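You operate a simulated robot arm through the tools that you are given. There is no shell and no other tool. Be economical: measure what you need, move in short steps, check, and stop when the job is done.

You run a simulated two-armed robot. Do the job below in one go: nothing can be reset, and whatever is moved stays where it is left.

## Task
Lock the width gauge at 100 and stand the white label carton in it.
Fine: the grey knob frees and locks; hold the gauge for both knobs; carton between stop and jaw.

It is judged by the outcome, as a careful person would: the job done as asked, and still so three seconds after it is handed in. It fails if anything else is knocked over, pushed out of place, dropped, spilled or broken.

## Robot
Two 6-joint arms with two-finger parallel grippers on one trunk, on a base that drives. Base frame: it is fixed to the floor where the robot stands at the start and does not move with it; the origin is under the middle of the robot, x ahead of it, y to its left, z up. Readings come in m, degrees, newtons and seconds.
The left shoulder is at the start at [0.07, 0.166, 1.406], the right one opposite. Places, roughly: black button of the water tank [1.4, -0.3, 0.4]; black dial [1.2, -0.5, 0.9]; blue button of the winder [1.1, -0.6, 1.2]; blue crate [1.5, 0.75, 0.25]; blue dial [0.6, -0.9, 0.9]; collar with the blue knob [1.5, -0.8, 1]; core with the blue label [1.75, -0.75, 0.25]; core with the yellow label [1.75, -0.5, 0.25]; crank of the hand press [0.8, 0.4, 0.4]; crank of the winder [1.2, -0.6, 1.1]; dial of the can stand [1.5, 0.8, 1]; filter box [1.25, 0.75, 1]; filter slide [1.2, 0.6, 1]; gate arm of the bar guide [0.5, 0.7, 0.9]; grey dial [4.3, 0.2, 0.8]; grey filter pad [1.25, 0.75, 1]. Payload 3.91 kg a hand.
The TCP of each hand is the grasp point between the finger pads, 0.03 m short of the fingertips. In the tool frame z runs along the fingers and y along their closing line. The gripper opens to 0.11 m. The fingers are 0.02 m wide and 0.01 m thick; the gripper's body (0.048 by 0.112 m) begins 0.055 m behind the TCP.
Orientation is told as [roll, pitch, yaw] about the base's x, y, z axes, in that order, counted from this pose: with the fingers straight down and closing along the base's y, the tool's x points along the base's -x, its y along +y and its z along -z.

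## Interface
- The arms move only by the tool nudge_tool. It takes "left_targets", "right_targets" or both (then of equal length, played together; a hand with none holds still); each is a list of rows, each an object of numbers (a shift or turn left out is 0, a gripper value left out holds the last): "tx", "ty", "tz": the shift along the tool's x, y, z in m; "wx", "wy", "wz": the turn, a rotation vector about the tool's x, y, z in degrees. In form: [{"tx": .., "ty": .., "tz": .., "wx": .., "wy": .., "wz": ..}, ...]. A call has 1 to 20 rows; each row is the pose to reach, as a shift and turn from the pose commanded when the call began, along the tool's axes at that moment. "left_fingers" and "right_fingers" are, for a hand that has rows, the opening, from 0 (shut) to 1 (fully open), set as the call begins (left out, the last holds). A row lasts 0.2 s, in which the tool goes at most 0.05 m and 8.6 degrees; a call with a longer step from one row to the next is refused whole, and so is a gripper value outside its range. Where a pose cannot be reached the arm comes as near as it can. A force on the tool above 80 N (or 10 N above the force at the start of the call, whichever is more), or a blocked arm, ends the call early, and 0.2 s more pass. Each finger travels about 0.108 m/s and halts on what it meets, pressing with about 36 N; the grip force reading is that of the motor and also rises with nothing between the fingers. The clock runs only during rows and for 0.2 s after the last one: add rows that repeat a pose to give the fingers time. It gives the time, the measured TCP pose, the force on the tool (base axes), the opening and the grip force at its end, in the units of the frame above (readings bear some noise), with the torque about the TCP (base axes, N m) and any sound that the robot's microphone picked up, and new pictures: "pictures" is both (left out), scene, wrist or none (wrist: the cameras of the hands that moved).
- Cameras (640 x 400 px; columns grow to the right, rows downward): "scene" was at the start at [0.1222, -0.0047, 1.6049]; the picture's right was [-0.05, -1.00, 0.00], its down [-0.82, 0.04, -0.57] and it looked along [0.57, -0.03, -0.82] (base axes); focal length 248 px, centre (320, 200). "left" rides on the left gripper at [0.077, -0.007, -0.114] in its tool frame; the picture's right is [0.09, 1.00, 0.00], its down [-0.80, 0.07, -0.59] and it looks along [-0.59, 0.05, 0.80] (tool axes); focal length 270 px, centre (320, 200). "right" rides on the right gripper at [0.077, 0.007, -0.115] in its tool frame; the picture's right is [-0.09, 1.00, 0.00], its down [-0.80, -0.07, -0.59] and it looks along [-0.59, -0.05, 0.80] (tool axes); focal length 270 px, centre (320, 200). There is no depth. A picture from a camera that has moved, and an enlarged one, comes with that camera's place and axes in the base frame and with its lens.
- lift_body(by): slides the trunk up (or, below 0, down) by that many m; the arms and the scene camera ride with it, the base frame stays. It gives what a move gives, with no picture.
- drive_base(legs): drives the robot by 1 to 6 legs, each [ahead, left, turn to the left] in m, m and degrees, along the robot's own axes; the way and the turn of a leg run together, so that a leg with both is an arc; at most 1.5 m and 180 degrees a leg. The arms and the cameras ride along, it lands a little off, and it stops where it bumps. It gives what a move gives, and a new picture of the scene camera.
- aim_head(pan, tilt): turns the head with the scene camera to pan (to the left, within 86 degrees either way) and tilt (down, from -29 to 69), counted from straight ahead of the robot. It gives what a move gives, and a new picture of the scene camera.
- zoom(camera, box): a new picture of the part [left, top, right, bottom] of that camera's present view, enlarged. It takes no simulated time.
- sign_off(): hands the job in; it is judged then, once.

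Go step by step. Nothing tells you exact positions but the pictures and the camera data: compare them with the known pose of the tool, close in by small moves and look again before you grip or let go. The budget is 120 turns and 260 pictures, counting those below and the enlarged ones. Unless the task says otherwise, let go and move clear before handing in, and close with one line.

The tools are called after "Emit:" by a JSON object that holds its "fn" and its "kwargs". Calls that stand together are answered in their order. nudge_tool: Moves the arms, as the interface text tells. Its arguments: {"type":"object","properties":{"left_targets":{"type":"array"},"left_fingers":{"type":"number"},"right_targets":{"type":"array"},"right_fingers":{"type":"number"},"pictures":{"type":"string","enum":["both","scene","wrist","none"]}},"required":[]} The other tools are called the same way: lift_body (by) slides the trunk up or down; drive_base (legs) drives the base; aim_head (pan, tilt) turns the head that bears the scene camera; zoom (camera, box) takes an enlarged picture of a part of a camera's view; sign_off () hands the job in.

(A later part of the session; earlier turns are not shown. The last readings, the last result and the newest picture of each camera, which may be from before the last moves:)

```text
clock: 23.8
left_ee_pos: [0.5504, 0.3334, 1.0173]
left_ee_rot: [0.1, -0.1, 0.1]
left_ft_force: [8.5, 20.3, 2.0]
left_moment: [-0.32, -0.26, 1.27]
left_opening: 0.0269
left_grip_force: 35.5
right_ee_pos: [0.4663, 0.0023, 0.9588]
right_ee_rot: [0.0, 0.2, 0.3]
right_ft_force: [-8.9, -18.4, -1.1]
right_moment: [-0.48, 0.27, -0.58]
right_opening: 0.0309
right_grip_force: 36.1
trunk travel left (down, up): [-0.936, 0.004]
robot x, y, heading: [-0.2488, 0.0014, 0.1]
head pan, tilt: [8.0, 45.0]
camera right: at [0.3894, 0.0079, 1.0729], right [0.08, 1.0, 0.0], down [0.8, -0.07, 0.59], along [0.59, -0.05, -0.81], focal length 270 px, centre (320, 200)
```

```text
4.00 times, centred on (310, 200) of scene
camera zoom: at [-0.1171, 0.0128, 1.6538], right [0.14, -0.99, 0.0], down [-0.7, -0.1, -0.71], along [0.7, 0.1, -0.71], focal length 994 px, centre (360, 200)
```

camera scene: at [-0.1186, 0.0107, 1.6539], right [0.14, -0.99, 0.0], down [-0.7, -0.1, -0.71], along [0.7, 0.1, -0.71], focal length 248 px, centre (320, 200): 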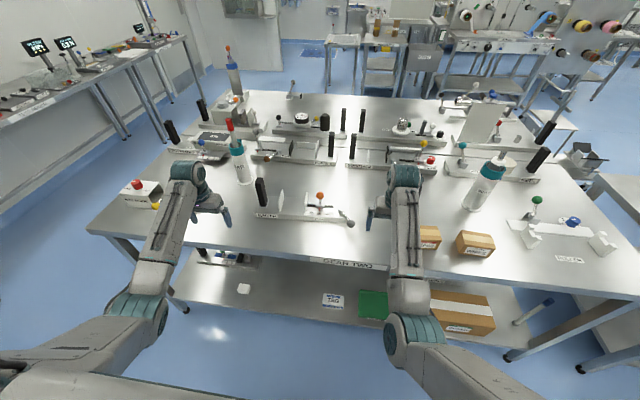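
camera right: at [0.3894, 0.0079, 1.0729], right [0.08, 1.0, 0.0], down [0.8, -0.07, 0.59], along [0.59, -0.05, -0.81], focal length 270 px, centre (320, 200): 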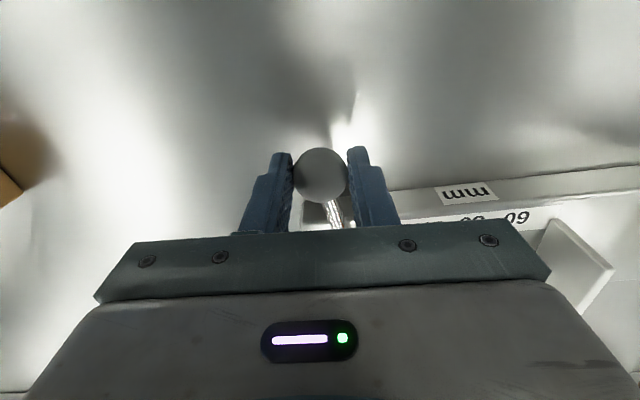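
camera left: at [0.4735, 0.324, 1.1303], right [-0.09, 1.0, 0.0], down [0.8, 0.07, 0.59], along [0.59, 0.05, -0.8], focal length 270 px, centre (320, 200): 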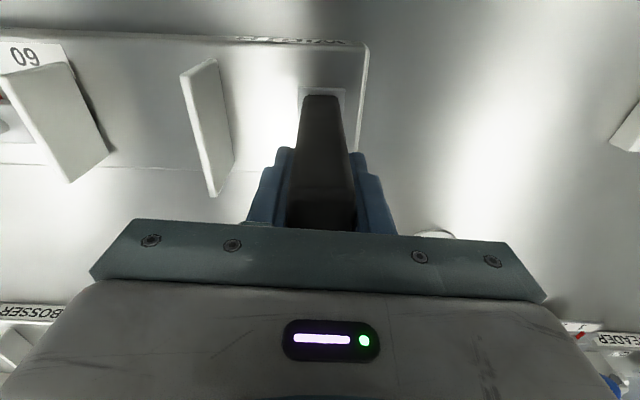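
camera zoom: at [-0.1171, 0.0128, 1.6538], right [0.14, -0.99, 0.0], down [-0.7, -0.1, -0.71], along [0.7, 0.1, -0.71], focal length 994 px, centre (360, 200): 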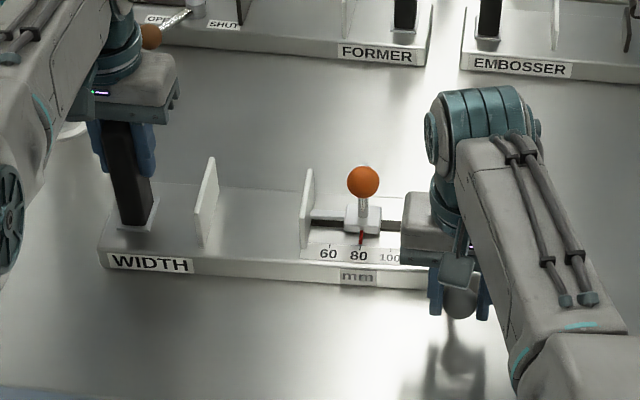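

The lever turns this way. I continue the arc clockwise.

Emit:
{"fn": "nudge_tool", "kwargs": {"right_targets": [{"tx": 0.001, "ty": 0.0065}, {"tx": 0.001, "ty": 0.013}, {"tx": 0.0005, "ty": 0.02}, {"tx": 0.0, "ty": 0.027}, {"tx": -0.002, "ty": 0.034}, {"tx": -0.004, "ty": 0.041}], "pictures": "wrist"}}

Emit:
{"fn": "zoom", "kwargs": {"camera": "scene", "box": [230, 150, 390, 250]}}

```text
clock: 25.2
left_ee_pos: [0.5502, 0.3304, 1.0171]
left_ee_rot: [0.0, 0.0, -0.1]
left_ft_force: [6.8, 16.3, 7.2]
left_moment: [0.12, 0.02, 0.91]
left_opening: 0.0273
left_grip_force: 36.0
right_ee_pos: [0.4719, 0.0435, 0.9597]
right_ee_rot: [0.1, -0.1, 0.2]
right_ft_force: [-5.8, -13.5, -5.3]
right_moment: [-0.32, 0.37, -0.56]
right_opening: 0.031
right_grip_force: 36.3
trunk travel left (down, up): [-0.936, 0.004]
robot x, y, heading: [-0.25, 0.0001, -0.1]
head pan, tilt: [8.0, 45.0]
camera right: at [0.3932, 0.0484, 1.0738], right [0.08, 1.0, 0.0], down [0.8, -0.07, 0.59], along [0.59, -0.05, -0.8], focal length 270 px, centre (320, 200)
```

right: 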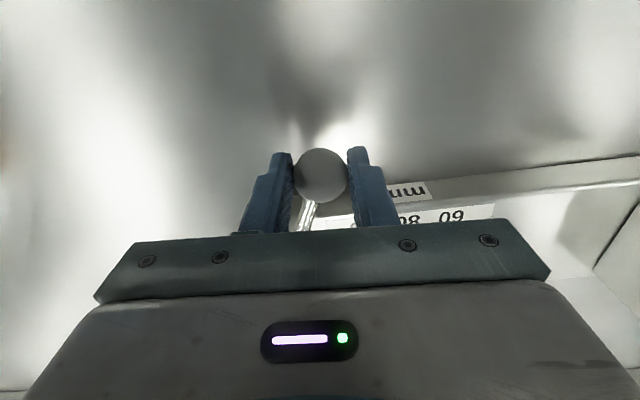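

```text
4.00 times, centred on (310, 200) of scene
camera zoom: at [-0.1175, 0.0112, 1.6538], right [0.14, -0.99, 0.0], down [-0.7, -0.1, -0.71], along [0.7, 0.1, -0.71], focal length 994 px, centre (360, 200)
```

zoom: 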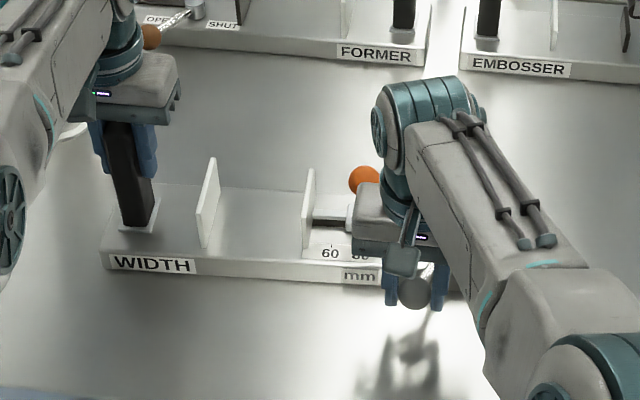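

Emit:
{"fn": "nudge_tool", "kwargs": {"right_targets": [{"tx": -0.003, "ty": 0.0068}, {"tx": -0.006, "ty": 0.013}, {"tx": -0.01, "ty": 0.019}, {"tx": -0.0142, "ty": 0.0247}, {"tx": -0.019, "ty": 0.03}], "pictures": "wrist"}}

Emit:
{"fn": "zoom", "kwargs": {"camera": "scene", "box": [230, 150, 390, 250]}}

```text
clock: 26.4
left_ee_pos: [0.5502, 0.3295, 1.0172]
left_ee_rot: [0.1, -0.1, 0.1]
left_ft_force: [5.6, 23.5, 7.2]
left_moment: [-0.55, 0.76, 0.15]
left_opening: 0.027
left_grip_force: 35.9
right_ee_pos: [0.4725, 0.0508, 0.9596]
right_ee_rot: [0.1, 0.0, 0.3]
right_ft_force: [-5.8, -26.4, -6.9]
right_moment: [-0.52, -0.24, -0.26]
right_opening: 0.0308
right_grip_force: 35.5
right hand out of reach, approached as far as the arm can: row 2, 3, 4, 5
trunk travel left (down, up): [-0.936, 0.004]
robot x, y, heading: [-0.2462, -0.0016, -0.5]
head pan, tilt: [8.0, 45.0]
camera right: at [0.3951, 0.0559, 1.074], right [0.08, 1.0, 0.0], down [0.8, -0.07, 0.59], along [0.59, -0.05, -0.81], focal length 270 px, centre (320, 200)
```

right: 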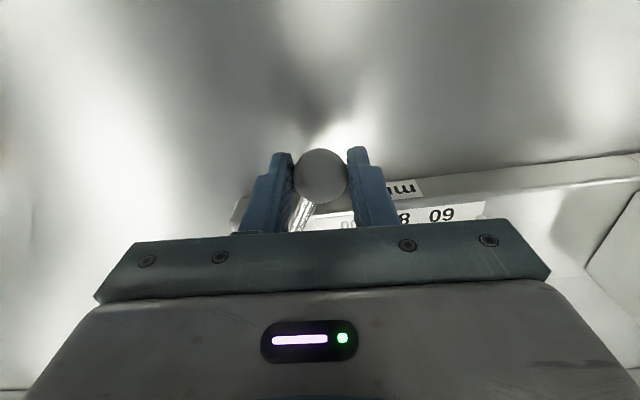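

```text
4.00 times, centred on (310, 200) of scene
camera zoom: at [-0.1173, 0.0101, 1.6538], right [0.14, -0.99, 0.0], down [-0.7, -0.1, -0.71], along [0.7, 0.1, -0.71], focal length 994 px, centre (360, 200)
```

zoom: 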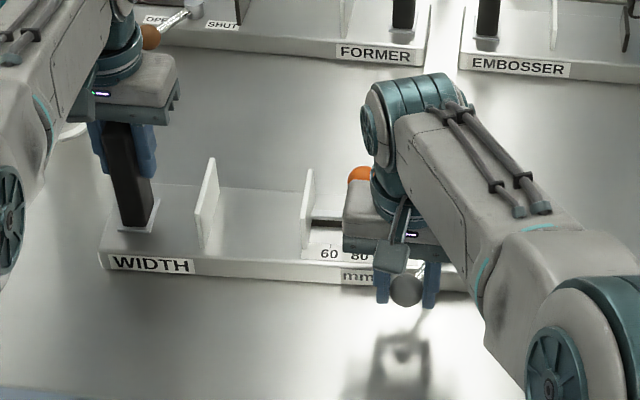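

The right arm is at its sideways limit. I release both hands, rise clear, and shift the base to the left.

Emit:
{"fn": "nudge_tool", "kwargs": {"right_targets": [{"tz": 0}, {"tz": 0}, {"tz": 0}, {"tz": 0}], "right_fingers": 1, "left_targets": [{"tz": 0}, {"tz": 0}, {"tz": 0}, {"tz": 0}], "left_fingers": 0.6, "pictures": "none"}}

Emit:
{"fn": "nudge_tool", "kwargs": {"right_targets": [{"tz": -0.03}, {"tz": -0.06}, {"tz": -0.08}, {"tz": -0.08}], "left_targets": [{"tz": -0.03}, {"tz": -0.06}, {"tz": -0.09}, {"tz": -0.09}], "pictures": "none"}}

Emit:
{"fn": "zoom", "kwargs": {"camera": "scene", "box": [200, 130, 400, 255]}}

```text
clock: 27.4
left_ee_pos: [0.5494, 0.3303, 1.0166]
left_ee_rot: [0.0, 0.0, 0.0]
left_ft_force: [0.0, 0.6, -0.9]
left_moment: [-0.02, 0.04, 0.0]
left_opening: 0.0659
left_grip_force: 0.0
right_ee_pos: [0.4735, 0.0525, 0.9605]
right_ee_rot: [0.2, 0.0, 0.3]
right_ft_force: [0.5, -0.6, 0.1]
right_moment: [0.0, -0.05, -0.03]
right_opening: 0.1103
right_grip_force: 0.0
trunk travel left (down, up): [-0.936, 0.004]
robot x, y, heading: [-0.2472, 0.0027, -0.2]
head pan, tilt: [8.0, 45.0]
```

```text
clock: 28.4
left_ee_pos: [0.5488, 0.3302, 1.1081]
left_ee_rot: [-0.1, 0.0, 0.0]
left_ft_force: [-0.5, -1.0, -0.2]
left_moment: [0.03, 0.01, 0.01]
left_opening: 0.0659
left_grip_force: 0.1
right_ee_pos: [0.4783, 0.0461, 1.038]
right_ee_rot: [0.2, 0.1, 0.3]
right_ft_force: [-0.4, -0.2, 0.3]
right_moment: [0.0, -0.02, 0.0]
right_opening: 0.11
right_grip_force: 0.1
right hand out of reach, approached as far as the arm can: row 2, 3, 4
trunk travel left (down, up): [-0.936, 0.004]
robot x, y, heading: [-0.25, 0.0004, -0.3]
head pan, tilt: [8.0, 45.0]
```

```text
3.20 times, centred on (300, 192) of scene
camera zoom: at [-0.1171, 0.0109, 1.6538], right [0.14, -0.99, 0.0], down [-0.7, -0.1, -0.71], along [0.7, 0.1, -0.71], focal length 795 px, centre (384, 224)
```

zoom: 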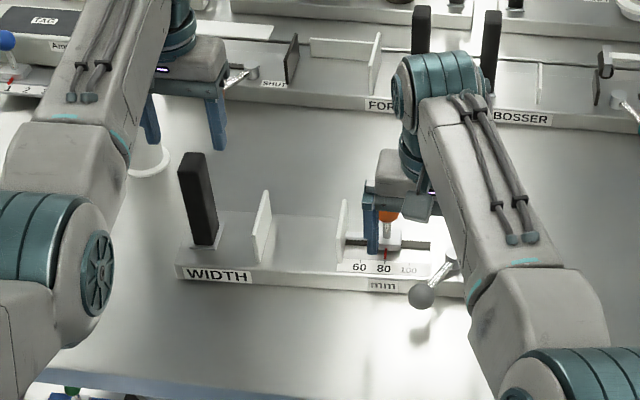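

Emit:
{"fn": "nudge_tool", "kwargs": {"left_targets": [{"tx": 0.03}, {"tx": 0.06}, {"tx": 0.09}], "pictures": "none"}}

Emit:
{"fn": "drive_base", "kwargs": {"legs": [[0, 0.17, 0]]}}

Emit:
{"fn": "zoom", "kwargs": {"camera": "scene", "box": [260, 150, 420, 250]}}

```text
clock: 29.2
left_ee_pos: [0.4583, 0.3308, 1.109]
left_ee_rot: [0.0, -0.1, -0.1]
left_ft_force: [0.3, -0.3, -0.6]
left_moment: [0.02, -0.01, -0.01]
left_opening: 0.0661
left_grip_force: 0.1
right_ee_pos: [0.4781, 0.0461, 1.038]
right_ee_rot: [0.3, 0.0, 0.3]
right_ft_force: [-1.0, -1.1, 0.1]
right_moment: [-0.05, 0.01, 0.0]
right_opening: 0.1098
right_grip_force: 0.0
trunk travel left (down, up): [-0.936, 0.004]
robot x, y, heading: [-0.2507, -0.0002, -0.2]
head pan, tilt: [8.0, 45.0]
```

```text
clock: 30.7
left_ee_pos: [0.4604, 0.4948, 1.1088]
left_ee_rot: [0.1, -0.1, -0.1]
left_ft_force: [0.3, -0.3, 0.3]
left_moment: [0.01, 0.03, 0.01]
left_opening: 0.066
left_grip_force: 0.1
right_ee_pos: [0.4782, 0.2114, 1.039]
right_ee_rot: [0.3, 0.1, 0.5]
right_ft_force: [0.2, -0.5, 0.1]
right_moment: [0.02, -0.01, 0.01]
right_opening: 0.11
right_grip_force: 0.0
trunk travel left (down, up): [-0.936, 0.004]
robot x, y, heading: [-0.25, 0.1686, 0.0]
head pan, tilt: [8.0, 45.0]
camera scene: at [-0.1175, 0.1744, 1.6539], right [0.14, -0.99, 0.0], down [-0.7, -0.1, -0.71], along [0.7, 0.1, -0.71], focal length 248 px, centre (320, 200)
```

scene: 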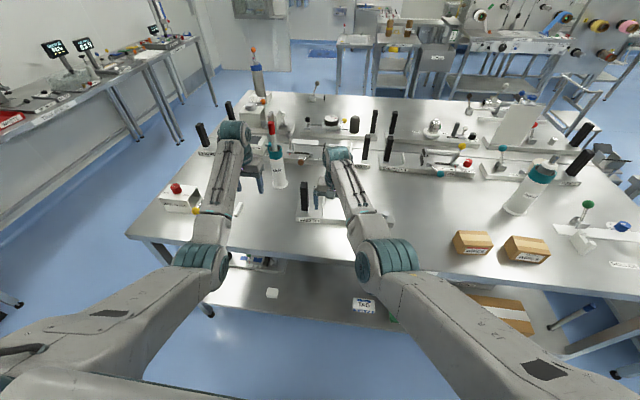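

```text
4.00 times, centred on (340, 200) of scene
camera zoom: at [-0.1175, 0.1744, 1.6539], right [0.14, -0.99, 0.0], down [-0.7, -0.1, -0.71], along [0.7, 0.1, -0.71], focal length 994 px, centre (240, 200)
```

zoom: 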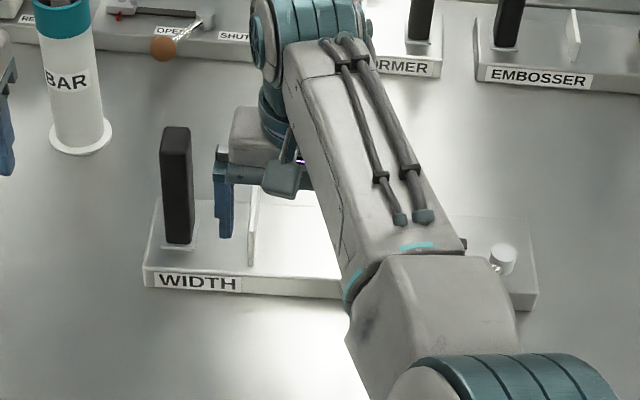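

Now the right hand returns toward the knob and the left back onto the handle.

Emit:
{"fn": "nudge_tool", "kwargs": {"right_targets": [{"ty": -0.04}, {"ty": -0.08}, {"ty": -0.12}, {"ty": -0.155}], "pictures": "wrist"}}

Emit:
{"fn": "nudge_tool", "kwargs": {"left_targets": [{"ty": -0.04}, {"ty": -0.08}, {"ty": -0.12}, {"ty": -0.1645, "tx": 0}, {"ty": -0.1645, "tx": -0.04}, {"ty": -0.1645, "tx": -0.07}], "pictures": "wrist"}}

Emit:
{"fn": "zoom", "kwargs": {"camera": "scene", "box": [260, 150, 420, 250]}}

```text
clock: 31.7
left_ee_pos: [0.4592, 0.498, 1.1071]
left_ee_rot: [0.0, 0.1, 0.1]
left_ft_force: [0.0, 0.4, -0.1]
left_moment: [0.03, -0.01, -0.04]
left_opening: 0.0658
left_grip_force: 0.1
right_ee_pos: [0.4801, 0.0589, 1.0376]
right_ee_rot: [0.3, 0.1, 0.6]
right_ft_force: [0.1, -0.4, -0.6]
right_moment: [0.01, -0.04, 0.02]
right_opening: 0.1097
right_grip_force: 0.2
trunk travel left (down, up): [-0.936, 0.004]
robot x, y, heading: [-0.2472, 0.1653, -0.1]
head pan, tilt: [8.0, 45.0]
camera right: at [0.4015, 0.0636, 1.1521], right [0.08, 1.0, 0.0], down [0.8, -0.07, 0.59], along [0.59, -0.04, -0.81], focal length 270 px, centre (320, 200)
```

right: 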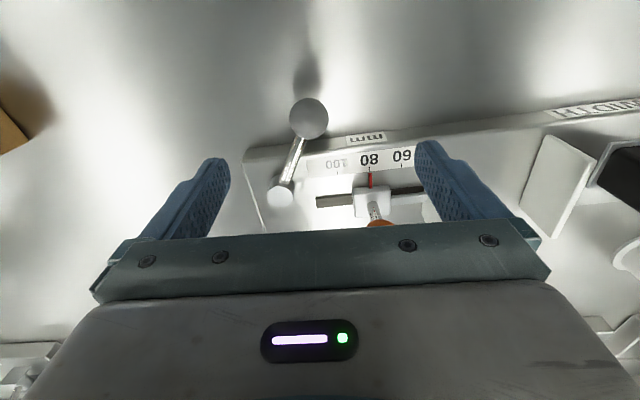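

```text
clock: 33.1
left_ee_pos: [0.5321, 0.335, 1.1068]
left_ee_rot: [-0.2, 0.1, 0.0]
left_ft_force: [-0.9, 0.2, -0.2]
left_moment: [0.01, 0.0, -0.03]
left_opening: 0.0661
left_grip_force: 0.1
right_ee_pos: [0.4812, 0.0597, 1.0375]
right_ee_rot: [0.0, 0.1, 0.4]
right_ft_force: [0.6, 1.5, -0.2]
right_moment: [0.0, 0.01, -0.01]
right_opening: 0.1097
right_grip_force: 0.0
trunk travel left (down, up): [-0.936, 0.004]
robot x, y, heading: [-0.2479, 0.1694, 0.1]
head pan, tilt: [8.0, 45.0]
camera left: at [0.456, 0.3293, 1.2193], right [-0.09, 1.0, 0.0], down [0.8, 0.07, 0.59], along [0.59, 0.05, -0.81], focal length 270 px, centre (320, 200)
```

left: 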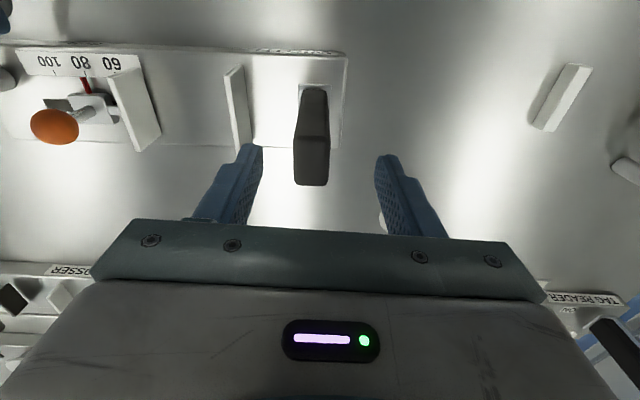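

```text
4.00 times, centred on (340, 200) of scene
camera zoom: at [-0.1151, 0.1802, 1.6535], right [0.14, -0.99, 0.0], down [-0.7, -0.1, -0.71], along [0.7, 0.1, -0.71], focal length 994 px, centre (240, 200)
```

zoom: 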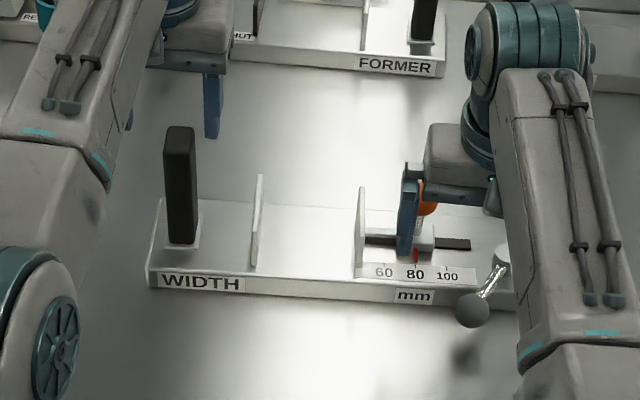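

Emit:
{"fn": "nudge_tool", "kwargs": {"left_targets": [{"tx": -0.016, "ty": -0.003}, {"tx": -0.016, "ty": -0.003, "tz": 0.03}, {"tx": -0.016, "ty": -0.003, "tz": 0.06}, {"tx": -0.016, "ty": -0.003, "tz": 0.09}, {"tx": -0.016, "ty": -0.003, "tz": 0.09}], "pictures": "none"}}

Emit:
{"fn": "nudge_tool", "kwargs": {"left_targets": [{"tz": 0}, {"tz": 0}, {"tz": 0}, {"tz": 0}], "left_fingers": 0, "pictures": "wrist"}}

Emit:
{"fn": "zoom", "kwargs": {"camera": "right", "box": [200, 60, 480, 235]}}

```text
clock: 34.3
left_ee_pos: [0.5469, 0.3316, 1.0157]
left_ee_rot: [-0.1, 0.0, 0.0]
left_ft_force: [0.1, -0.1, -0.5]
left_moment: [0.0, -0.01, -0.01]
left_opening: 0.0664
left_grip_force: 0.2
right_ee_pos: [0.4801, 0.0605, 1.0373]
right_ee_rot: [0.2, 0.2, 0.5]
right_ft_force: [-0.8, -0.4, 0.5]
right_moment: [-0.05, 0.03, 0.01]
right_opening: 0.1098
right_grip_force: 0.1
trunk travel left (down, up): [-0.936, 0.004]
robot x, y, heading: [-0.2488, 0.1687, 0.2]
head pan, tilt: [8.0, 45.0]
```

```text
clock: 35.3
left_ee_pos: [0.5453, 0.331, 1.0177]
left_ee_rot: [0.0, 0.0, 0.0]
left_ft_force: [-1.1, 0.0, 0.1]
left_moment: [0.25, -0.05, 0.59]
left_opening: 0.0268
left_grip_force: 35.4
right_ee_pos: [0.4799, 0.0589, 1.0378]
right_ee_rot: [0.2, 0.1, 0.4]
right_ft_force: [-0.1, 0.7, 0.1]
right_moment: [0.0, -0.01, 0.01]
right_opening: 0.1102
right_grip_force: 0.0
trunk travel left (down, up): [-0.936, 0.004]
robot x, y, heading: [-0.2481, 0.1663, 0.2]
head pan, tilt: [8.0, 45.0]
camera left: at [0.4698, 0.3249, 1.1303], right [-0.09, 1.0, 0.0], down [0.8, 0.07, 0.59], along [0.59, 0.05, -0.8], focal length 270 px, centre (320, 200)
```

left: 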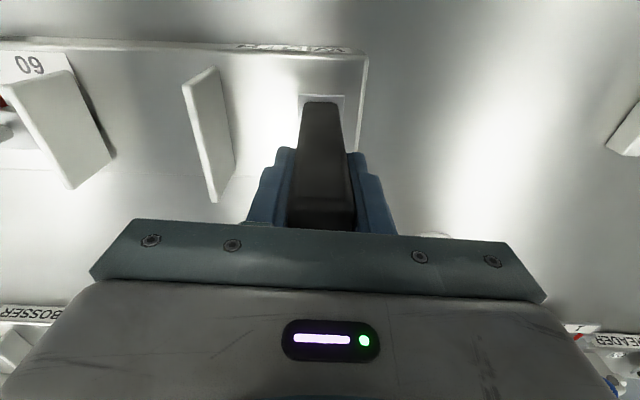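

```text
2.29 times, centred on (340, 148) of right
camera zoom: at [0.4013, 0.0643, 1.1525], right [0.08, 1.0, 0.0], down [0.8, -0.07, 0.59], along [0.59, -0.05, -0.8], focal length 618 px, centre (274, 320)
```

zoom: 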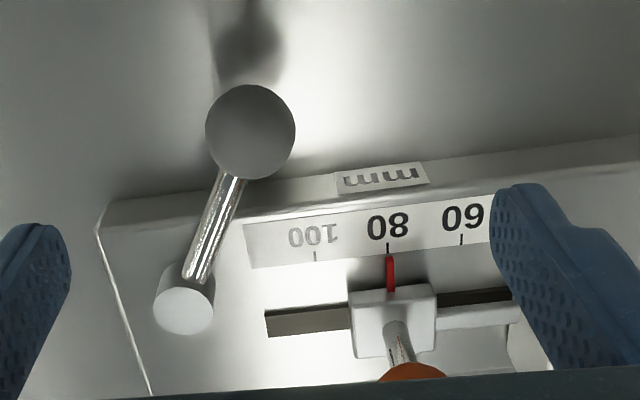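

Good view: pointer at 80. I regrip the grey ball (≈[0.475,0.050]) to finish turning it.

Emit:
{"fn": "nudge_tool", "kwargs": {"right_targets": [{"tx": 0.005, "ty": -0.009}, {"tx": 0.005, "ty": -0.009, "tz": 0.03}, {"tx": 0.005, "ty": -0.009, "tz": 0.06}, {"tx": 0.005, "ty": -0.009, "tz": 0.079}], "pictures": "wrist"}}

Emit:
{"fn": "nudge_tool", "kwargs": {"right_targets": [{"tz": 0}, {"tz": 0}, {"tz": 0}, {"tz": 0}], "right_fingers": 0, "pictures": "none"}}

```text
clock: 36.3
left_ee_pos: [0.5458, 0.3314, 1.0174]
left_ee_rot: [0.0, 0.1, 0.0]
left_ft_force: [0.5, 0.0, 1.0]
left_moment: [0.37, -0.05, 0.55]
left_opening: 0.027
left_grip_force: 36.2
right_ee_pos: [0.4744, 0.0494, 0.9584]
right_ee_rot: [0.2, 0.0, 0.4]
right_ft_force: [-0.1, 0.0, 0.5]
right_moment: [-0.01, 0.02, 0.0]
right_opening: 0.1101
right_grip_force: 0.0
trunk travel left (down, up): [-0.936, 0.004]
robot x, y, heading: [-0.2477, 0.1719, -0.0]
head pan, tilt: [8.0, 45.0]
camera right: at [0.397, 0.0559, 1.0733], right [0.08, 1.0, 0.0], down [0.8, -0.07, 0.59], along [0.59, -0.05, -0.8], focal length 270 px, centre (320, 200)
```

right: 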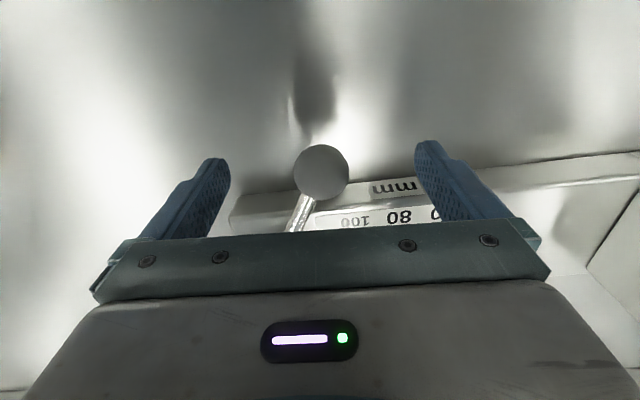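

```text
clock: 37.3
left_ee_pos: [0.5462, 0.331, 1.017]
left_ee_rot: [-0.1, 0.0, 0.0]
left_ft_force: [1.9, -1.6, 1.1]
left_moment: [0.5, 0.02, 0.77]
left_opening: 0.0268
left_grip_force: 36.0
right_ee_pos: [0.4751, 0.0512, 0.9582]
right_ee_rot: [0.2, 0.1, 0.3]
right_ft_force: [-1.2, 2.5, 0.0]
right_moment: [0.12, 0.02, 0.06]
right_opening: 0.0311
right_grip_force: 36.0
trunk travel left (down, up): [-0.936, 0.004]
robot x, y, heading: [-0.2502, 0.169, 0.0]
head pan, tilt: [8.0, 45.0]
```

Emit:
{"fn": "nudge_tool", "kwargs": {"right_targets": [{"tx": -0.0035, "ty": 0.006}, {"tx": -0.0074, "ty": 0.0118}, {"tx": -0.012, "ty": 0.017}, {"tx": -0.0167, "ty": 0.0222}, {"tx": -0.0167, "ty": 0.0222}], "pictures": "wrist"}}

```text
clock: 38.5
left_ee_pos: [0.5456, 0.3424, 1.0204]
left_ee_rot: [0.7, -0.5, 0.5]
left_ft_force: [15.0, 58.2, 11.8]
left_moment: [-1.19, -0.88, 0.67]
left_opening: 0.0277
left_grip_force: 35.8
right_ee_pos: [0.4884, 0.0609, 0.9604]
right_ee_rot: [-0.8, 0.1, 0.0]
right_ft_force: [-21.0, -60.8, 0.4]
right_moment: [-1.11, 0.68, -0.3]
right_opening: 0.0312
right_grip_force: 36.0
trunk travel left (down, up): [-0.936, 0.004]
robot x, y, heading: [-0.2492, 0.1676, 0.0]
head pan, tilt: [8.0, 45.0]
camera right: at [0.4107, 0.0697, 1.0733], right [0.09, 1.0, -0.01], down [0.8, -0.06, 0.59], along [0.59, -0.07, -0.8], focal length 270 px, centre (320, 200)
```

right: 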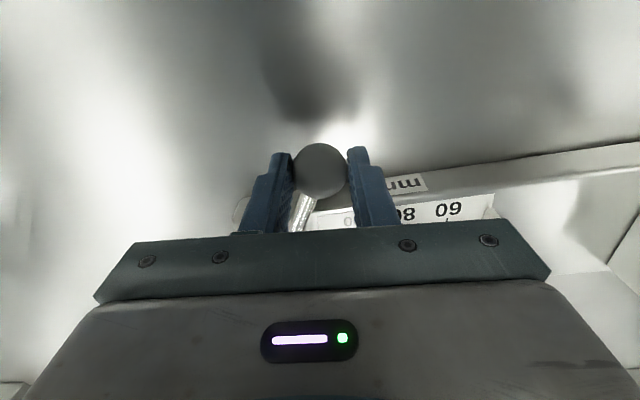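

That is the other stop (about 60° of travel), so the lever should be at "free". I relax, release, and go to the orange ball.

Emit:
{"fn": "nudge_tool", "kwargs": {"right_targets": [{"tx": 0.008, "ty": -0.011}, {"tx": 0.0145, "ty": -0.0185}, {"tx": 0.0145, "ty": -0.0185}], "pictures": "none"}}

Emit:
{"fn": "nudge_tool", "kwargs": {"right_targets": [{"tz": 0}, {"tz": 0}, {"tz": 0}, {"tz": 0}, {"tz": -0.03}, {"tz": -0.06}, {"tz": -0.08}], "right_fingers": 1, "pictures": "wrist"}}

Emit:
{"fn": "zoom", "kwargs": {"camera": "right", "box": [200, 60, 480, 235]}}

```text
clock: 39.3
left_ee_pos: [0.5449, 0.333, 1.0186]
left_ee_rot: [0.0, 0.1, 0.0]
left_ft_force: [2.7, 27.3, 14.7]
left_moment: [-0.31, 1.28, 0.54]
left_opening: 0.0269
left_grip_force: 36.5
right_ee_pos: [0.4762, 0.0527, 0.9583]
right_ee_rot: [0.0, 0.0, 0.3]
right_ft_force: [-6.1, -25.6, -8.8]
right_moment: [-0.36, -0.16, -0.07]
right_opening: 0.0311
right_grip_force: 35.9
trunk travel left (down, up): [-0.936, 0.004]
robot x, y, heading: [-0.2488, 0.1738, -0.2]
head pan, tilt: [8.0, 45.0]
```

```text
clock: 40.9
left_ee_pos: [0.5442, 0.3304, 1.0178]
left_ee_rot: [-0.1, 0.0, -0.1]
left_ft_force: [-2.0, -3.8, 1.9]
left_moment: [-0.1, 0.45, 0.28]
left_opening: 0.0269
left_grip_force: 36.0
right_ee_pos: [0.476, 0.0543, 1.0398]
right_ee_rot: [0.2, 0.0, 0.4]
right_ft_force: [0.4, 0.2, -0.3]
right_moment: [0.01, 0.0, 0.02]
right_opening: 0.11
right_grip_force: 0.1
trunk travel left (down, up): [-0.936, 0.004]
robot x, y, heading: [-0.2473, 0.1668, 0.1]
head pan, tilt: [8.0, 45.0]
camera right: at [0.3975, 0.059, 1.1524], right [0.08, 1.0, 0.0], down [0.8, -0.07, 0.59], along [0.59, -0.05, -0.8], focal length 270 px, centre (320, 200)
```

right: 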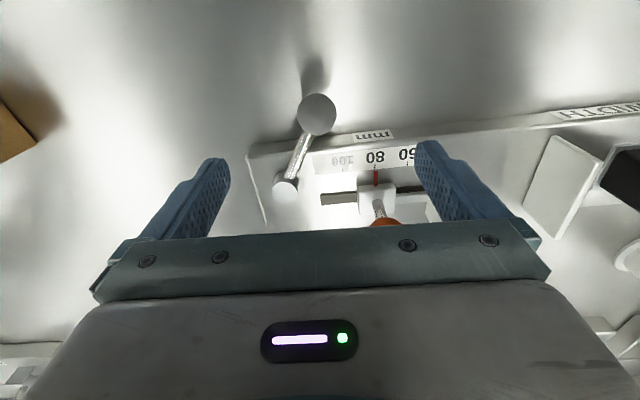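

```text
2.29 times, centred on (340, 148) of right
camera zoom: at [0.3975, 0.059, 1.1524], right [0.08, 1.0, 0.0], down [0.8, -0.07, 0.59], along [0.59, -0.05, -0.8], focal length 618 px, centre (274, 320)
```

zoom: 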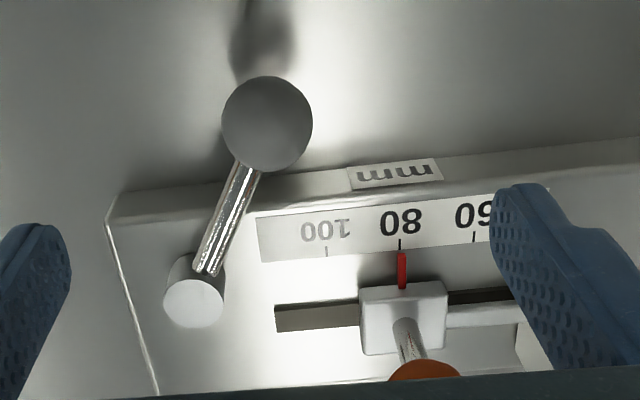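

The orange ball is near [0.557,0.101,0.987]. I go above it with a half-open hand and check before lowering.

Emit:
{"fn": "nudge_tool", "kwargs": {"right_targets": [{"tz": -0.015, "tx": -0.01, "ty": 0.01}, {"tz": -0.02, "tx": -0.03, "ty": 0.03}, {"tz": -0.02, "tx": -0.06, "ty": 0.046}, {"tz": -0.02, "tx": -0.081, "ty": 0.046}], "right_fingers": 0.5, "pictures": "wrist"}}

Emit:
{"fn": "zoom", "kwargs": {"camera": "scene", "box": [260, 150, 420, 250]}}

```text
clock: 41.9
left_ee_pos: [0.546, 0.3315, 1.0169]
left_ee_rot: [0.0, 0.0, 0.1]
left_ft_force: [1.1, 0.2, 0.3]
left_moment: [-0.04, 0.22, 0.09]
left_opening: 0.0267
left_grip_force: 36.6
right_ee_pos: [0.5466, 0.0957, 1.0618]
right_ee_rot: [0.2, 0.0, 0.4]
right_ft_force: [-0.3, 0.4, -0.5]
right_moment: [0.04, 0.02, -0.04]
right_opening: 0.0548
right_grip_force: 0.1
right hand out of reach, approached as far as the arm can: row 4
trunk travel left (down, up): [-0.936, 0.004]
robot x, y, heading: [-0.2483, 0.1667, -0.1]
head pan, tilt: [8.0, 45.0]
camera right: at [0.4696, 0.1008, 1.1752], right [0.08, 1.0, 0.0], down [0.8, -0.07, 0.59], along [0.59, -0.05, -0.8], focal length 270 px, centre (320, 200)
```

right: 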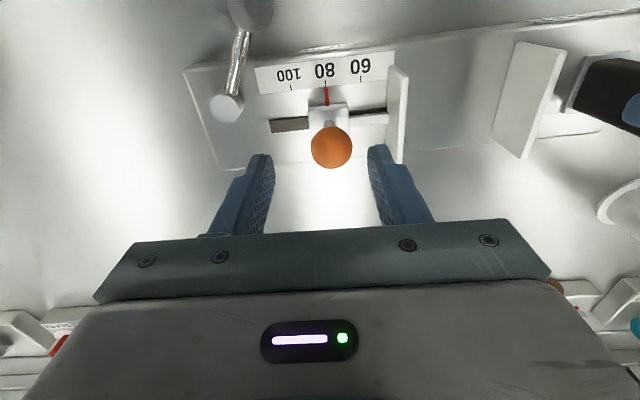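

```text
4.00 times, centred on (340, 200) of scene
camera zoom: at [-0.1174, 0.1784, 1.6537], right [0.14, -0.99, 0.0], down [-0.7, -0.1, -0.71], along [0.7, 0.1, -0.71], focal length 994 px, centre (240, 200)
```

zoom: 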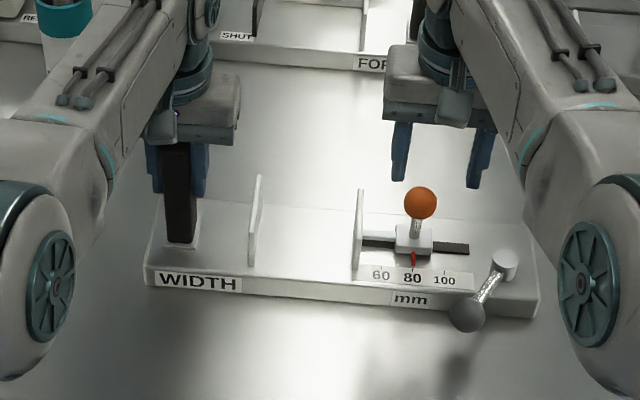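

Emit:
{"fn": "nudge_tool", "kwargs": {"right_targets": [{"tz": 0.02, "ty": 0.001}, {"tz": 0.04, "ty": 0.001}, {"tz": 0.06, "ty": 0.001}, {"tz": 0.06, "ty": 0.001}], "pictures": "wrist"}}

Emit:
{"fn": "zoom", "kwargs": {"camera": "scene", "box": [260, 150, 420, 250]}}

```text
clock: 42.9
left_ee_pos: [0.5468, 0.3308, 1.0185]
left_ee_rot: [0.0, 0.0, 0.0]
left_ft_force: [2.2, 0.3, 2.0]
left_moment: [0.31, 0.05, 0.42]
left_opening: 0.0265
left_grip_force: 36.0
right_ee_pos: [0.5351, 0.0928, 1.0148]
right_ee_rot: [0.1, 0.1, 0.4]
right_ft_force: [0.6, 0.4, -1.4]
right_moment: [-0.01, 0.02, 0.02]
right_opening: 0.0551
right_grip_force: 0.0
right hand out of reach, approached as far as the arm can: row 1, 2, 3, 4
trunk travel left (down, up): [-0.936, 0.004]
robot x, y, heading: [-0.2485, 0.1649, 0.1]
head pan, tilt: [8.0, 45.0]
camera right: at [0.4572, 0.0975, 1.1291], right [0.08, 1.0, 0.0], down [0.8, -0.07, 0.59], along [0.59, -0.05, -0.8], focal length 270 px, centre (320, 200)
```

right: 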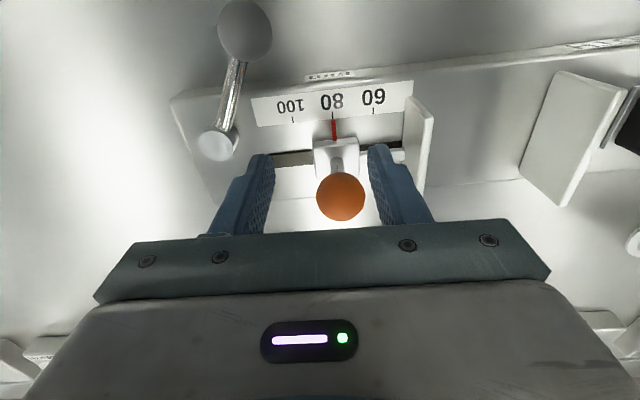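

```text
4.00 times, centred on (340, 200) of scene
camera zoom: at [-0.1172, 0.1789, 1.6539], right [0.14, -0.99, 0.0], down [-0.7, -0.1, -0.71], along [0.7, 0.1, -0.71], focal length 994 px, centre (240, 200)
```

zoom: 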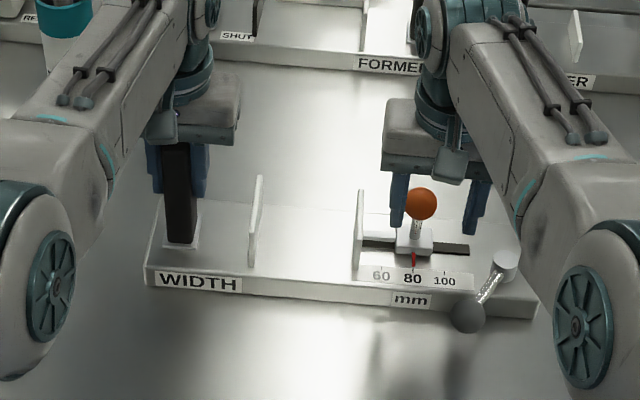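

The right arm is at full stretch (x≈0.535). I release, raise both hands, and drive 0.10 m forward.

Emit:
{"fn": "nudge_tool", "kwargs": {"right_targets": [{"tz": -0.02, "tx": 0.01}, {"tz": -0.04, "tx": 0.03}, {"tz": -0.06, "tx": 0.06}, {"tz": -0.07, "tx": 0.09}], "left_targets": [{"tz": 0}, {"tz": 0}, {"tz": 0}, {"tz": 0}], "left_fingers": 0.6, "pictures": "none"}}

Emit:
{"fn": "nudge_tool", "kwargs": {"left_targets": [{"tz": -0.03}, {"tz": -0.06}, {"tz": -0.09}, {"tz": -0.09, "tx": 0.04}, {"tz": -0.09, "tx": 0.08}, {"tz": -0.09, "tx": 0.1}], "pictures": "none"}}

Emit:
{"fn": "drive_base", "kwargs": {"legs": [[0.1, 0, 0]]}}

```text
clock: 43.9
left_ee_pos: [0.5439, 0.3321, 1.0185]
left_ee_rot: [0.0, -0.1, 0.0]
left_ft_force: [0.0, 0.0, -0.1]
left_moment: [0.0, 0.01, 0.01]
left_opening: 0.0662
left_grip_force: 0.1
right_ee_pos: [0.4428, 0.0921, 1.0847]
right_ee_rot: [0.1, -0.1, 0.5]
right_ft_force: [-0.6, 1.1, 0.1]
right_moment: [-0.01, 0.01, 0.02]
right_opening: 0.0551
right_grip_force: 0.2
trunk travel left (down, up): [-0.936, 0.004]
robot x, y, heading: [-0.2494, 0.1675, -0.1]
head pan, tilt: [8.0, 45.0]
```

```text
clock: 45.3
left_ee_pos: [0.4475, 0.3315, 1.1055]
left_ee_rot: [0.1, -0.1, 0.0]
left_ft_force: [0.2, -0.2, 0.5]
left_moment: [0.01, 0.0, -0.01]
left_opening: 0.066
left_grip_force: 0.1
left hand out of reach, approached as far as the arm can: row 6
right_ee_pos: [0.4448, 0.0919, 1.0839]
right_ee_rot: [0.2, 0.0, 0.4]
right_ft_force: [0.9, -0.6, -0.7]
right_moment: [0.01, 0.0, -0.01]
right_opening: 0.0549
right_grip_force: 0.0
trunk travel left (down, up): [-0.936, 0.004]
robot x, y, heading: [-0.2493, 0.1697, 0.2]
head pan, tilt: [8.0, 45.0]
```

```text
clock: 46.4
left_ee_pos: [0.5435, 0.3296, 1.108]
left_ee_rot: [0.0, -0.3, 0.0]
left_ft_force: [0.2, -0.9, 0.7]
left_moment: [-0.01, -0.04, -0.01]
left_opening: 0.0658
left_grip_force: 0.1
right_ee_pos: [0.5393, 0.0928, 1.0876]
right_ee_rot: [0.1, -0.2, 0.4]
right_ft_force: [0.1, 0.8, -0.3]
right_moment: [0.03, 0.0, -0.02]
right_opening: 0.055
right_grip_force: 0.0
trunk travel left (down, up): [-0.936, 0.004]
robot x, y, heading: [-0.147, 0.1692, 0.2]
head pan, tilt: [8.0, 45.0]
camera scene: at [-0.0262, 0.1789, 1.6546], right [0.14, -0.99, 0.0], down [-0.7, -0.1, -0.71], along [0.7, 0.1, -0.7], focal length 248 px, centre (320, 200)
```

scene: 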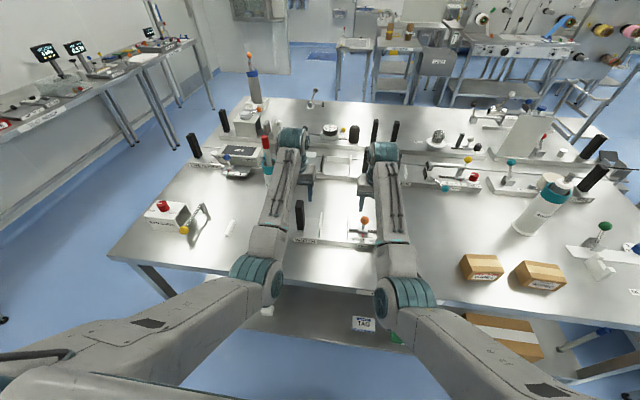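

Emit:
{"fn": "nudge_tool", "kwargs": {"left_targets": [{"tz": 0.0, "ty": 0.001}, {"tz": 0.03, "ty": 0.001, "tx": -0.001}, {"tz": 0.06, "ty": 0.001, "tx": -0.001}, {"tz": 0.09, "ty": 0.001, "tx": -0.001}, {"tz": 0.09, "ty": 0.001, "tx": -0.001}], "pictures": "wrist"}}

Emit:
{"fn": "nudge_tool", "kwargs": {"left_targets": [{"tz": 0}, {"tz": 0}, {"tz": 0}, {"tz": 0}], "right_targets": [{"tz": 0.01}, {"tz": 0.03, "tx": -0.01, "ty": 0.004}, {"tz": 0.03, "tx": -0.019, "ty": 0.008}, {"tz": 0.03, "tx": -0.019, "ty": 0.009}], "left_fingers": 0, "pictures": "wrist"}}

```text
clock: 47.6
left_ee_pos: [0.5492, 0.3332, 1.0161]
left_ee_rot: [0.1, -0.2, 0.0]
left_ft_force: [0.5, -0.2, 0.2]
left_moment: [-0.04, 0.03, 0.0]
left_opening: 0.066
left_grip_force: 0.0
right_ee_pos: [0.5418, 0.0909, 1.0852]
right_ee_rot: [0.2, 0.0, 0.4]
right_ft_force: [0.2, -0.3, 0.3]
right_moment: [0.0, -0.04, 0.0]
right_opening: 0.0552
right_grip_force: 0.1
trunk travel left (down, up): [-0.936, 0.004]
robot x, y, heading: [-0.1494, 0.1667, 0.2]
head pan, tilt: [8.0, 45.0]
camera left: at [0.4714, 0.3255, 1.129], right [-0.09, 1.0, 0.0], down [0.8, 0.07, 0.6], along [0.6, 0.05, -0.8], focal length 270 px, centre (320, 200)
```

left: 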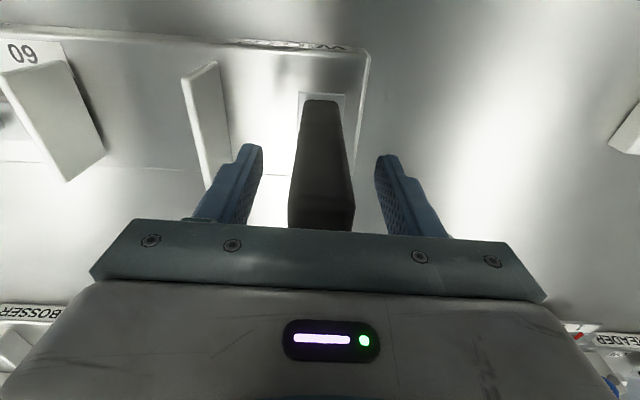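

```text
clock: 48.6
left_ee_pos: [0.549, 0.3315, 1.0158]
left_ee_rot: [0.0, -0.1, -0.1]
left_ft_force: [1.4, 0.8, 0.0]
left_moment: [0.27, -0.09, 0.43]
left_opening: 0.0265
left_grip_force: 36.5
right_ee_pos: [0.5642, 0.1026, 1.0553]
right_ee_rot: [0.2, 0.0, 0.4]
right_ft_force: [-0.3, -0.1, 0.3]
right_moment: [0.02, -0.01, 0.0]
right_opening: 0.055
right_grip_force: 0.0
trunk travel left (down, up): [-0.936, 0.004]
robot x, y, heading: [-0.1524, 0.1663, -0.2]
head pan, tilt: [8.0, 45.0]
camera right: at [0.4857, 0.1066, 1.1692], right [0.08, 1.0, 0.0], down [0.8, -0.07, 0.59], along [0.59, -0.05, -0.8], focal length 270 px, centre (320, 200)
camera left: at [0.4733, 0.3254, 1.1281], right [-0.09, 1.0, 0.0], down [0.8, 0.07, 0.6], along [0.59, 0.05, -0.8], focal length 270 px, centre (320, 200)
```

right: 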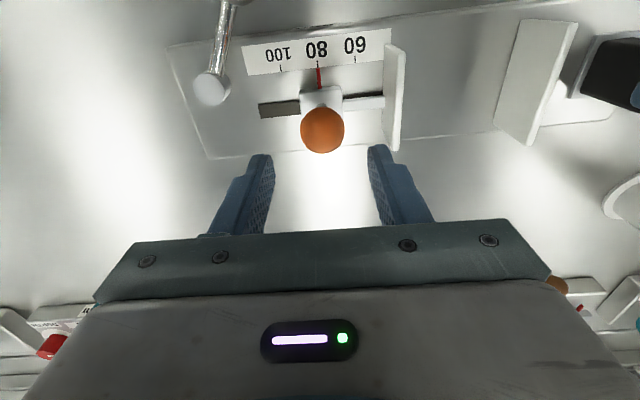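
left: 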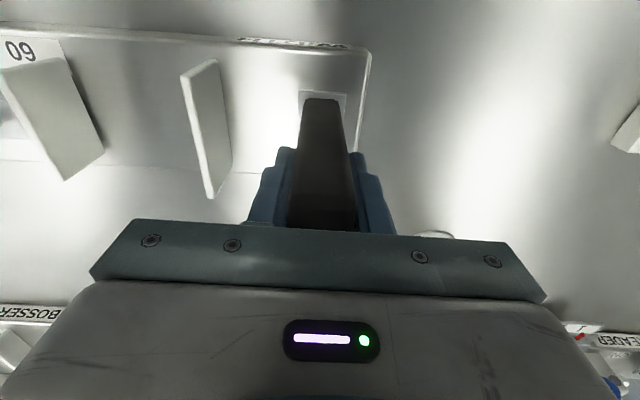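

The left holds the handle; the orange ball is at [0.559,0.102] right under the right hand. I lower and grip.

Emit:
{"fn": "nudge_tool", "kwargs": {"right_targets": [{"tz": 0.02, "tx": 0.003}, {"tz": 0.04, "tx": 0.003}, {"tz": 0.056, "tx": 0.003}, {"tz": 0.056, "tx": 0.003}], "pictures": "none"}}

Emit:
{"fn": "nudge_tool", "kwargs": {"right_targets": [{"tz": 0}, {"tz": 0}, {"tz": 0}, {"tz": 0}], "right_fingers": 0, "pictures": "wrist"}}

```text
clock: 49.6
left_ee_pos: [0.5491, 0.3311, 1.0145]
left_ee_rot: [0.0, 0.0, 0.0]
left_ft_force: [0.3, -0.1, -0.1]
left_moment: [0.37, -0.19, 0.36]
left_opening: 0.0263
left_grip_force: 35.6
right_ee_pos: [0.5596, 0.1021, 0.9974]
right_ee_rot: [0.2, 0.1, 0.4]
right_ft_force: [0.2, -0.1, 0.4]
right_moment: [0.01, -0.01, 0.02]
right_opening: 0.0548
right_grip_force: 0.1
trunk travel left (down, up): [-0.936, 0.004]
robot x, y, heading: [-0.151, 0.1728, 0.0]
head pan, tilt: [8.0, 45.0]
```

```text
clock: 50.6
left_ee_pos: [0.5487, 0.3305, 1.0143]
left_ee_rot: [-0.1, -0.2, 0.0]
left_ft_force: [3.2, -7.2, -0.1]
left_moment: [0.39, 0.04, 0.65]
left_opening: 0.0263
left_grip_force: 35.5
right_ee_pos: [0.5599, 0.1022, 0.9984]
right_ee_rot: [0.2, 0.1, 0.4]
right_ft_force: [-4.6, 5.4, 0.2]
right_moment: [0.15, -0.07, 0.06]
right_opening: 0.0311
right_grip_force: 36.3
trunk travel left (down, up): [-0.936, 0.004]
robot x, y, heading: [-0.1488, 0.1698, -0.1]
head pan, tilt: [8.0, 45.0]
camera right: at [0.4823, 0.1069, 1.1127], right [0.08, 1.0, 0.0], down [0.8, -0.07, 0.59], along [0.59, -0.05, -0.81], focal length 270 px, centre (320, 200)
```

right: 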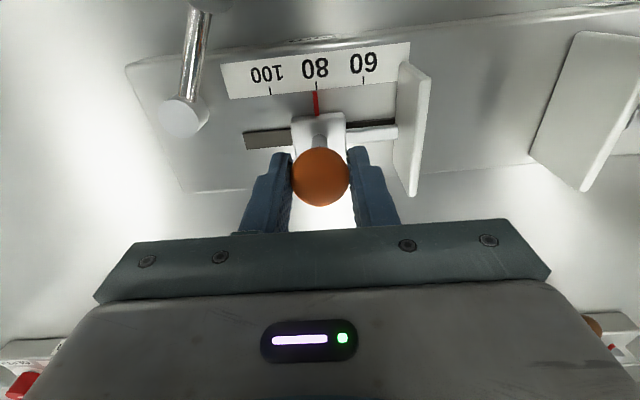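

Gripped. I slide the jaw toward 100 in a first half-step.

Emit:
{"fn": "nudge_tool", "kwargs": {"right_targets": [{"ty": -0.008}, {"ty": -0.016, "tx": -0.001}, {"ty": -0.016, "tx": -0.001}], "pictures": "wrist"}}

```text
clock: 51.4
left_ee_pos: [0.5499, 0.3317, 1.0151]
left_ee_rot: [0.0, -0.1, 0.1]
left_ft_force: [7.3, -7.5, -0.3]
left_moment: [0.34, -0.3, 1.42]
left_opening: 0.0264
left_grip_force: 35.4
right_ee_pos: [0.5605, 0.0852, 0.9982]
right_ee_rot: [0.3, 0.1, 0.4]
right_ft_force: [-8.4, 6.7, 4.1]
right_moment: [0.26, 0.41, 0.23]
right_opening: 0.0309
right_grip_force: 35.5
trunk travel left (down, up): [-0.936, 0.004]
robot x, y, heading: [-0.149, 0.1681, 0.3]
head pan, tilt: [8.0, 45.0]
camera right: at [0.4836, 0.0909, 1.1127], right [0.08, 1.0, 0.0], down [0.8, -0.07, 0.59], along [0.59, -0.05, -0.81], focal length 270 px, centre (320, 200)
```

right: 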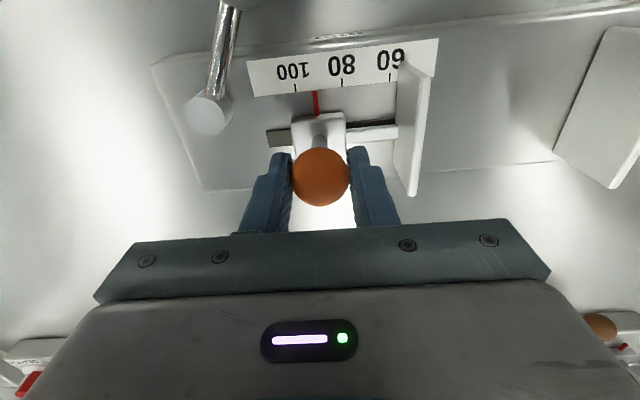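

The jaw is free and slides; now about 91. I move another 13 mm.

Emit:
{"fn": "nudge_tool", "kwargs": {"right_targets": [{"ty": -0.007}, {"ty": -0.0135, "tx": -0.0005}, {"ty": -0.0135, "tx": -0.0005}], "pictures": "none"}}

Emit:
{"fn": "zoom", "kwargs": {"camera": "right", "box": [240, 30, 420, 142]}}

```text
clock: 52.2
left_ee_pos: [0.5482, 0.3317, 1.0141]
left_ee_rot: [-0.1, 0.0, -0.1]
left_ft_force: [5.9, -13.5, -0.2]
left_moment: [1.19, -0.18, 1.07]
left_opening: 0.0264
left_grip_force: 35.5
right_ee_pos: [0.5622, 0.073, 0.9992]
right_ee_rot: [0.2, 0.1, 0.3]
right_ft_force: [-6.4, 14.6, 5.6]
right_moment: [0.11, 0.42, 0.06]
right_opening: 0.0312
right_grip_force: 36.3
trunk travel left (down, up): [-0.936, 0.004]
robot x, y, heading: [-0.1518, 0.1694, -0.2]
head pan, tilt: [8.0, 45.0]
```

```text
3.56 times, centred on (330, 86) of right
camera zoom: at [0.4843, 0.0781, 1.1127], right [0.08, 1.0, 0.0], down [0.8, -0.07, 0.59], along [0.59, -0.04, -0.81], focal length 961 px, centre (284, 605)
```

zoom: 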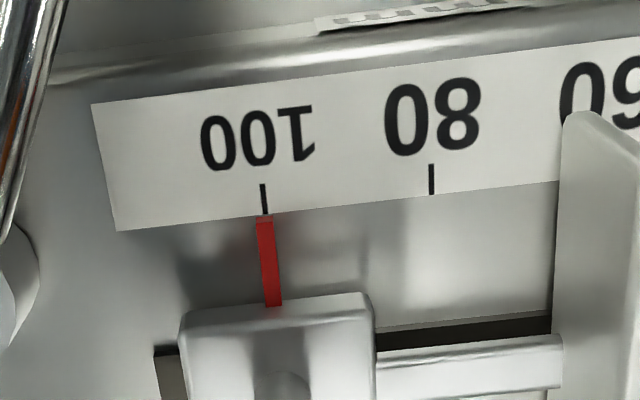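

The pointer sits on 100. I release the ball and check it stayed.

Emit:
{"fn": "nudge_tool", "kwargs": {"right_targets": [{"tz": 0}, {"tz": 0}, {"tz": 0}], "right_fingers": 0.5, "pictures": "none"}}

Emit:
{"fn": "zoom", "kwargs": {"camera": "right", "box": [240, 30, 420, 142]}}

```text
clock: 53.0
left_ee_pos: [0.5493, 0.3323, 1.0155]
left_ee_rot: [0.0, -0.1, 0.1]
left_ft_force: [0.4, 2.2, 0.3]
left_moment: [0.31, 0.14, 0.2]
left_opening: 0.0262
left_grip_force: 36.4
right_ee_pos: [0.5631, 0.0723, 0.998]
right_ee_rot: [0.1, 0.1, 0.3]
right_ft_force: [-0.9, -0.3, -0.3]
right_moment: [0.01, 0.03, 0.01]
right_opening: 0.0551
right_grip_force: 0.0
trunk travel left (down, up): [-0.936, 0.004]
robot x, y, heading: [-0.1509, 0.1686, -0.3]
head pan, tilt: [8.0, 45.0]
```

```text
3.56 times, centred on (330, 86) of right
camera zoom: at [0.4845, 0.0774, 1.1123], right [0.08, 1.0, 0.0], down [0.8, -0.07, 0.59], along [0.59, -0.05, -0.81], focal length 961 px, centre (284, 605)
```

zoom: 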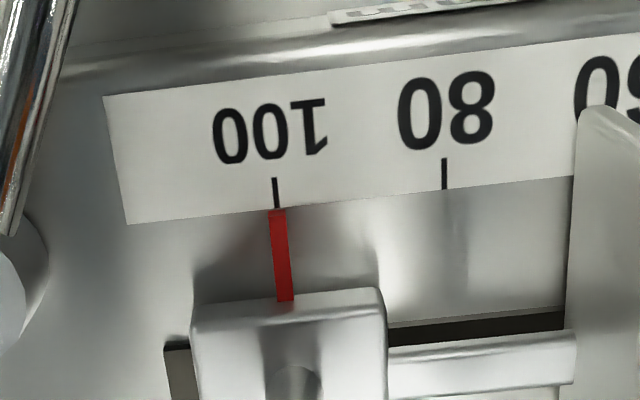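

Still at 100. Now lift and go over the grey ball to lock.

Emit:
{"fn": "nudge_tool", "kwargs": {"right_targets": [{"tz": -0.03}, {"tz": -0.05}, {"tz": -0.05, "tx": 0.04, "ty": -0.01}, {"tz": -0.05, "tx": 0.08, "ty": -0.02}, {"tz": -0.04, "tx": 0.088, "ty": -0.022}], "right_fingers": 0.6, "pictures": "wrist"}}

```text
clock: 54.2
left_ee_pos: [0.5484, 0.3305, 1.0148]
left_ee_rot: [-0.1, 0.0, 0.0]
left_ft_force: [-1.1, 0.0, 0.1]
left_moment: [0.36, -0.06, -0.02]
left_opening: 0.0261
left_grip_force: 35.7
right_ee_pos: [0.474, 0.0507, 1.0392]
right_ee_rot: [0.3, 0.1, 0.4]
right_ft_force: [-0.1, 0.2, -0.8]
right_moment: [-0.03, 0.01, 0.0]
right_opening: 0.066
right_grip_force: 0.0
trunk travel left (down, up): [-0.936, 0.004]
robot x, y, heading: [-0.152, 0.1702, -0.0]
head pan, tilt: [8.0, 45.0]
camera right: at [0.3958, 0.0545, 1.1528], right [0.08, 1.0, 0.0], down [0.8, -0.07, 0.59], along [0.59, -0.05, -0.81], focal length 270 px, centre (320, 200)
```

right: 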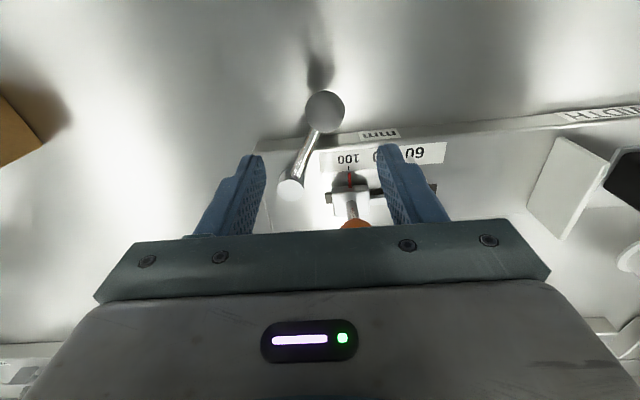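

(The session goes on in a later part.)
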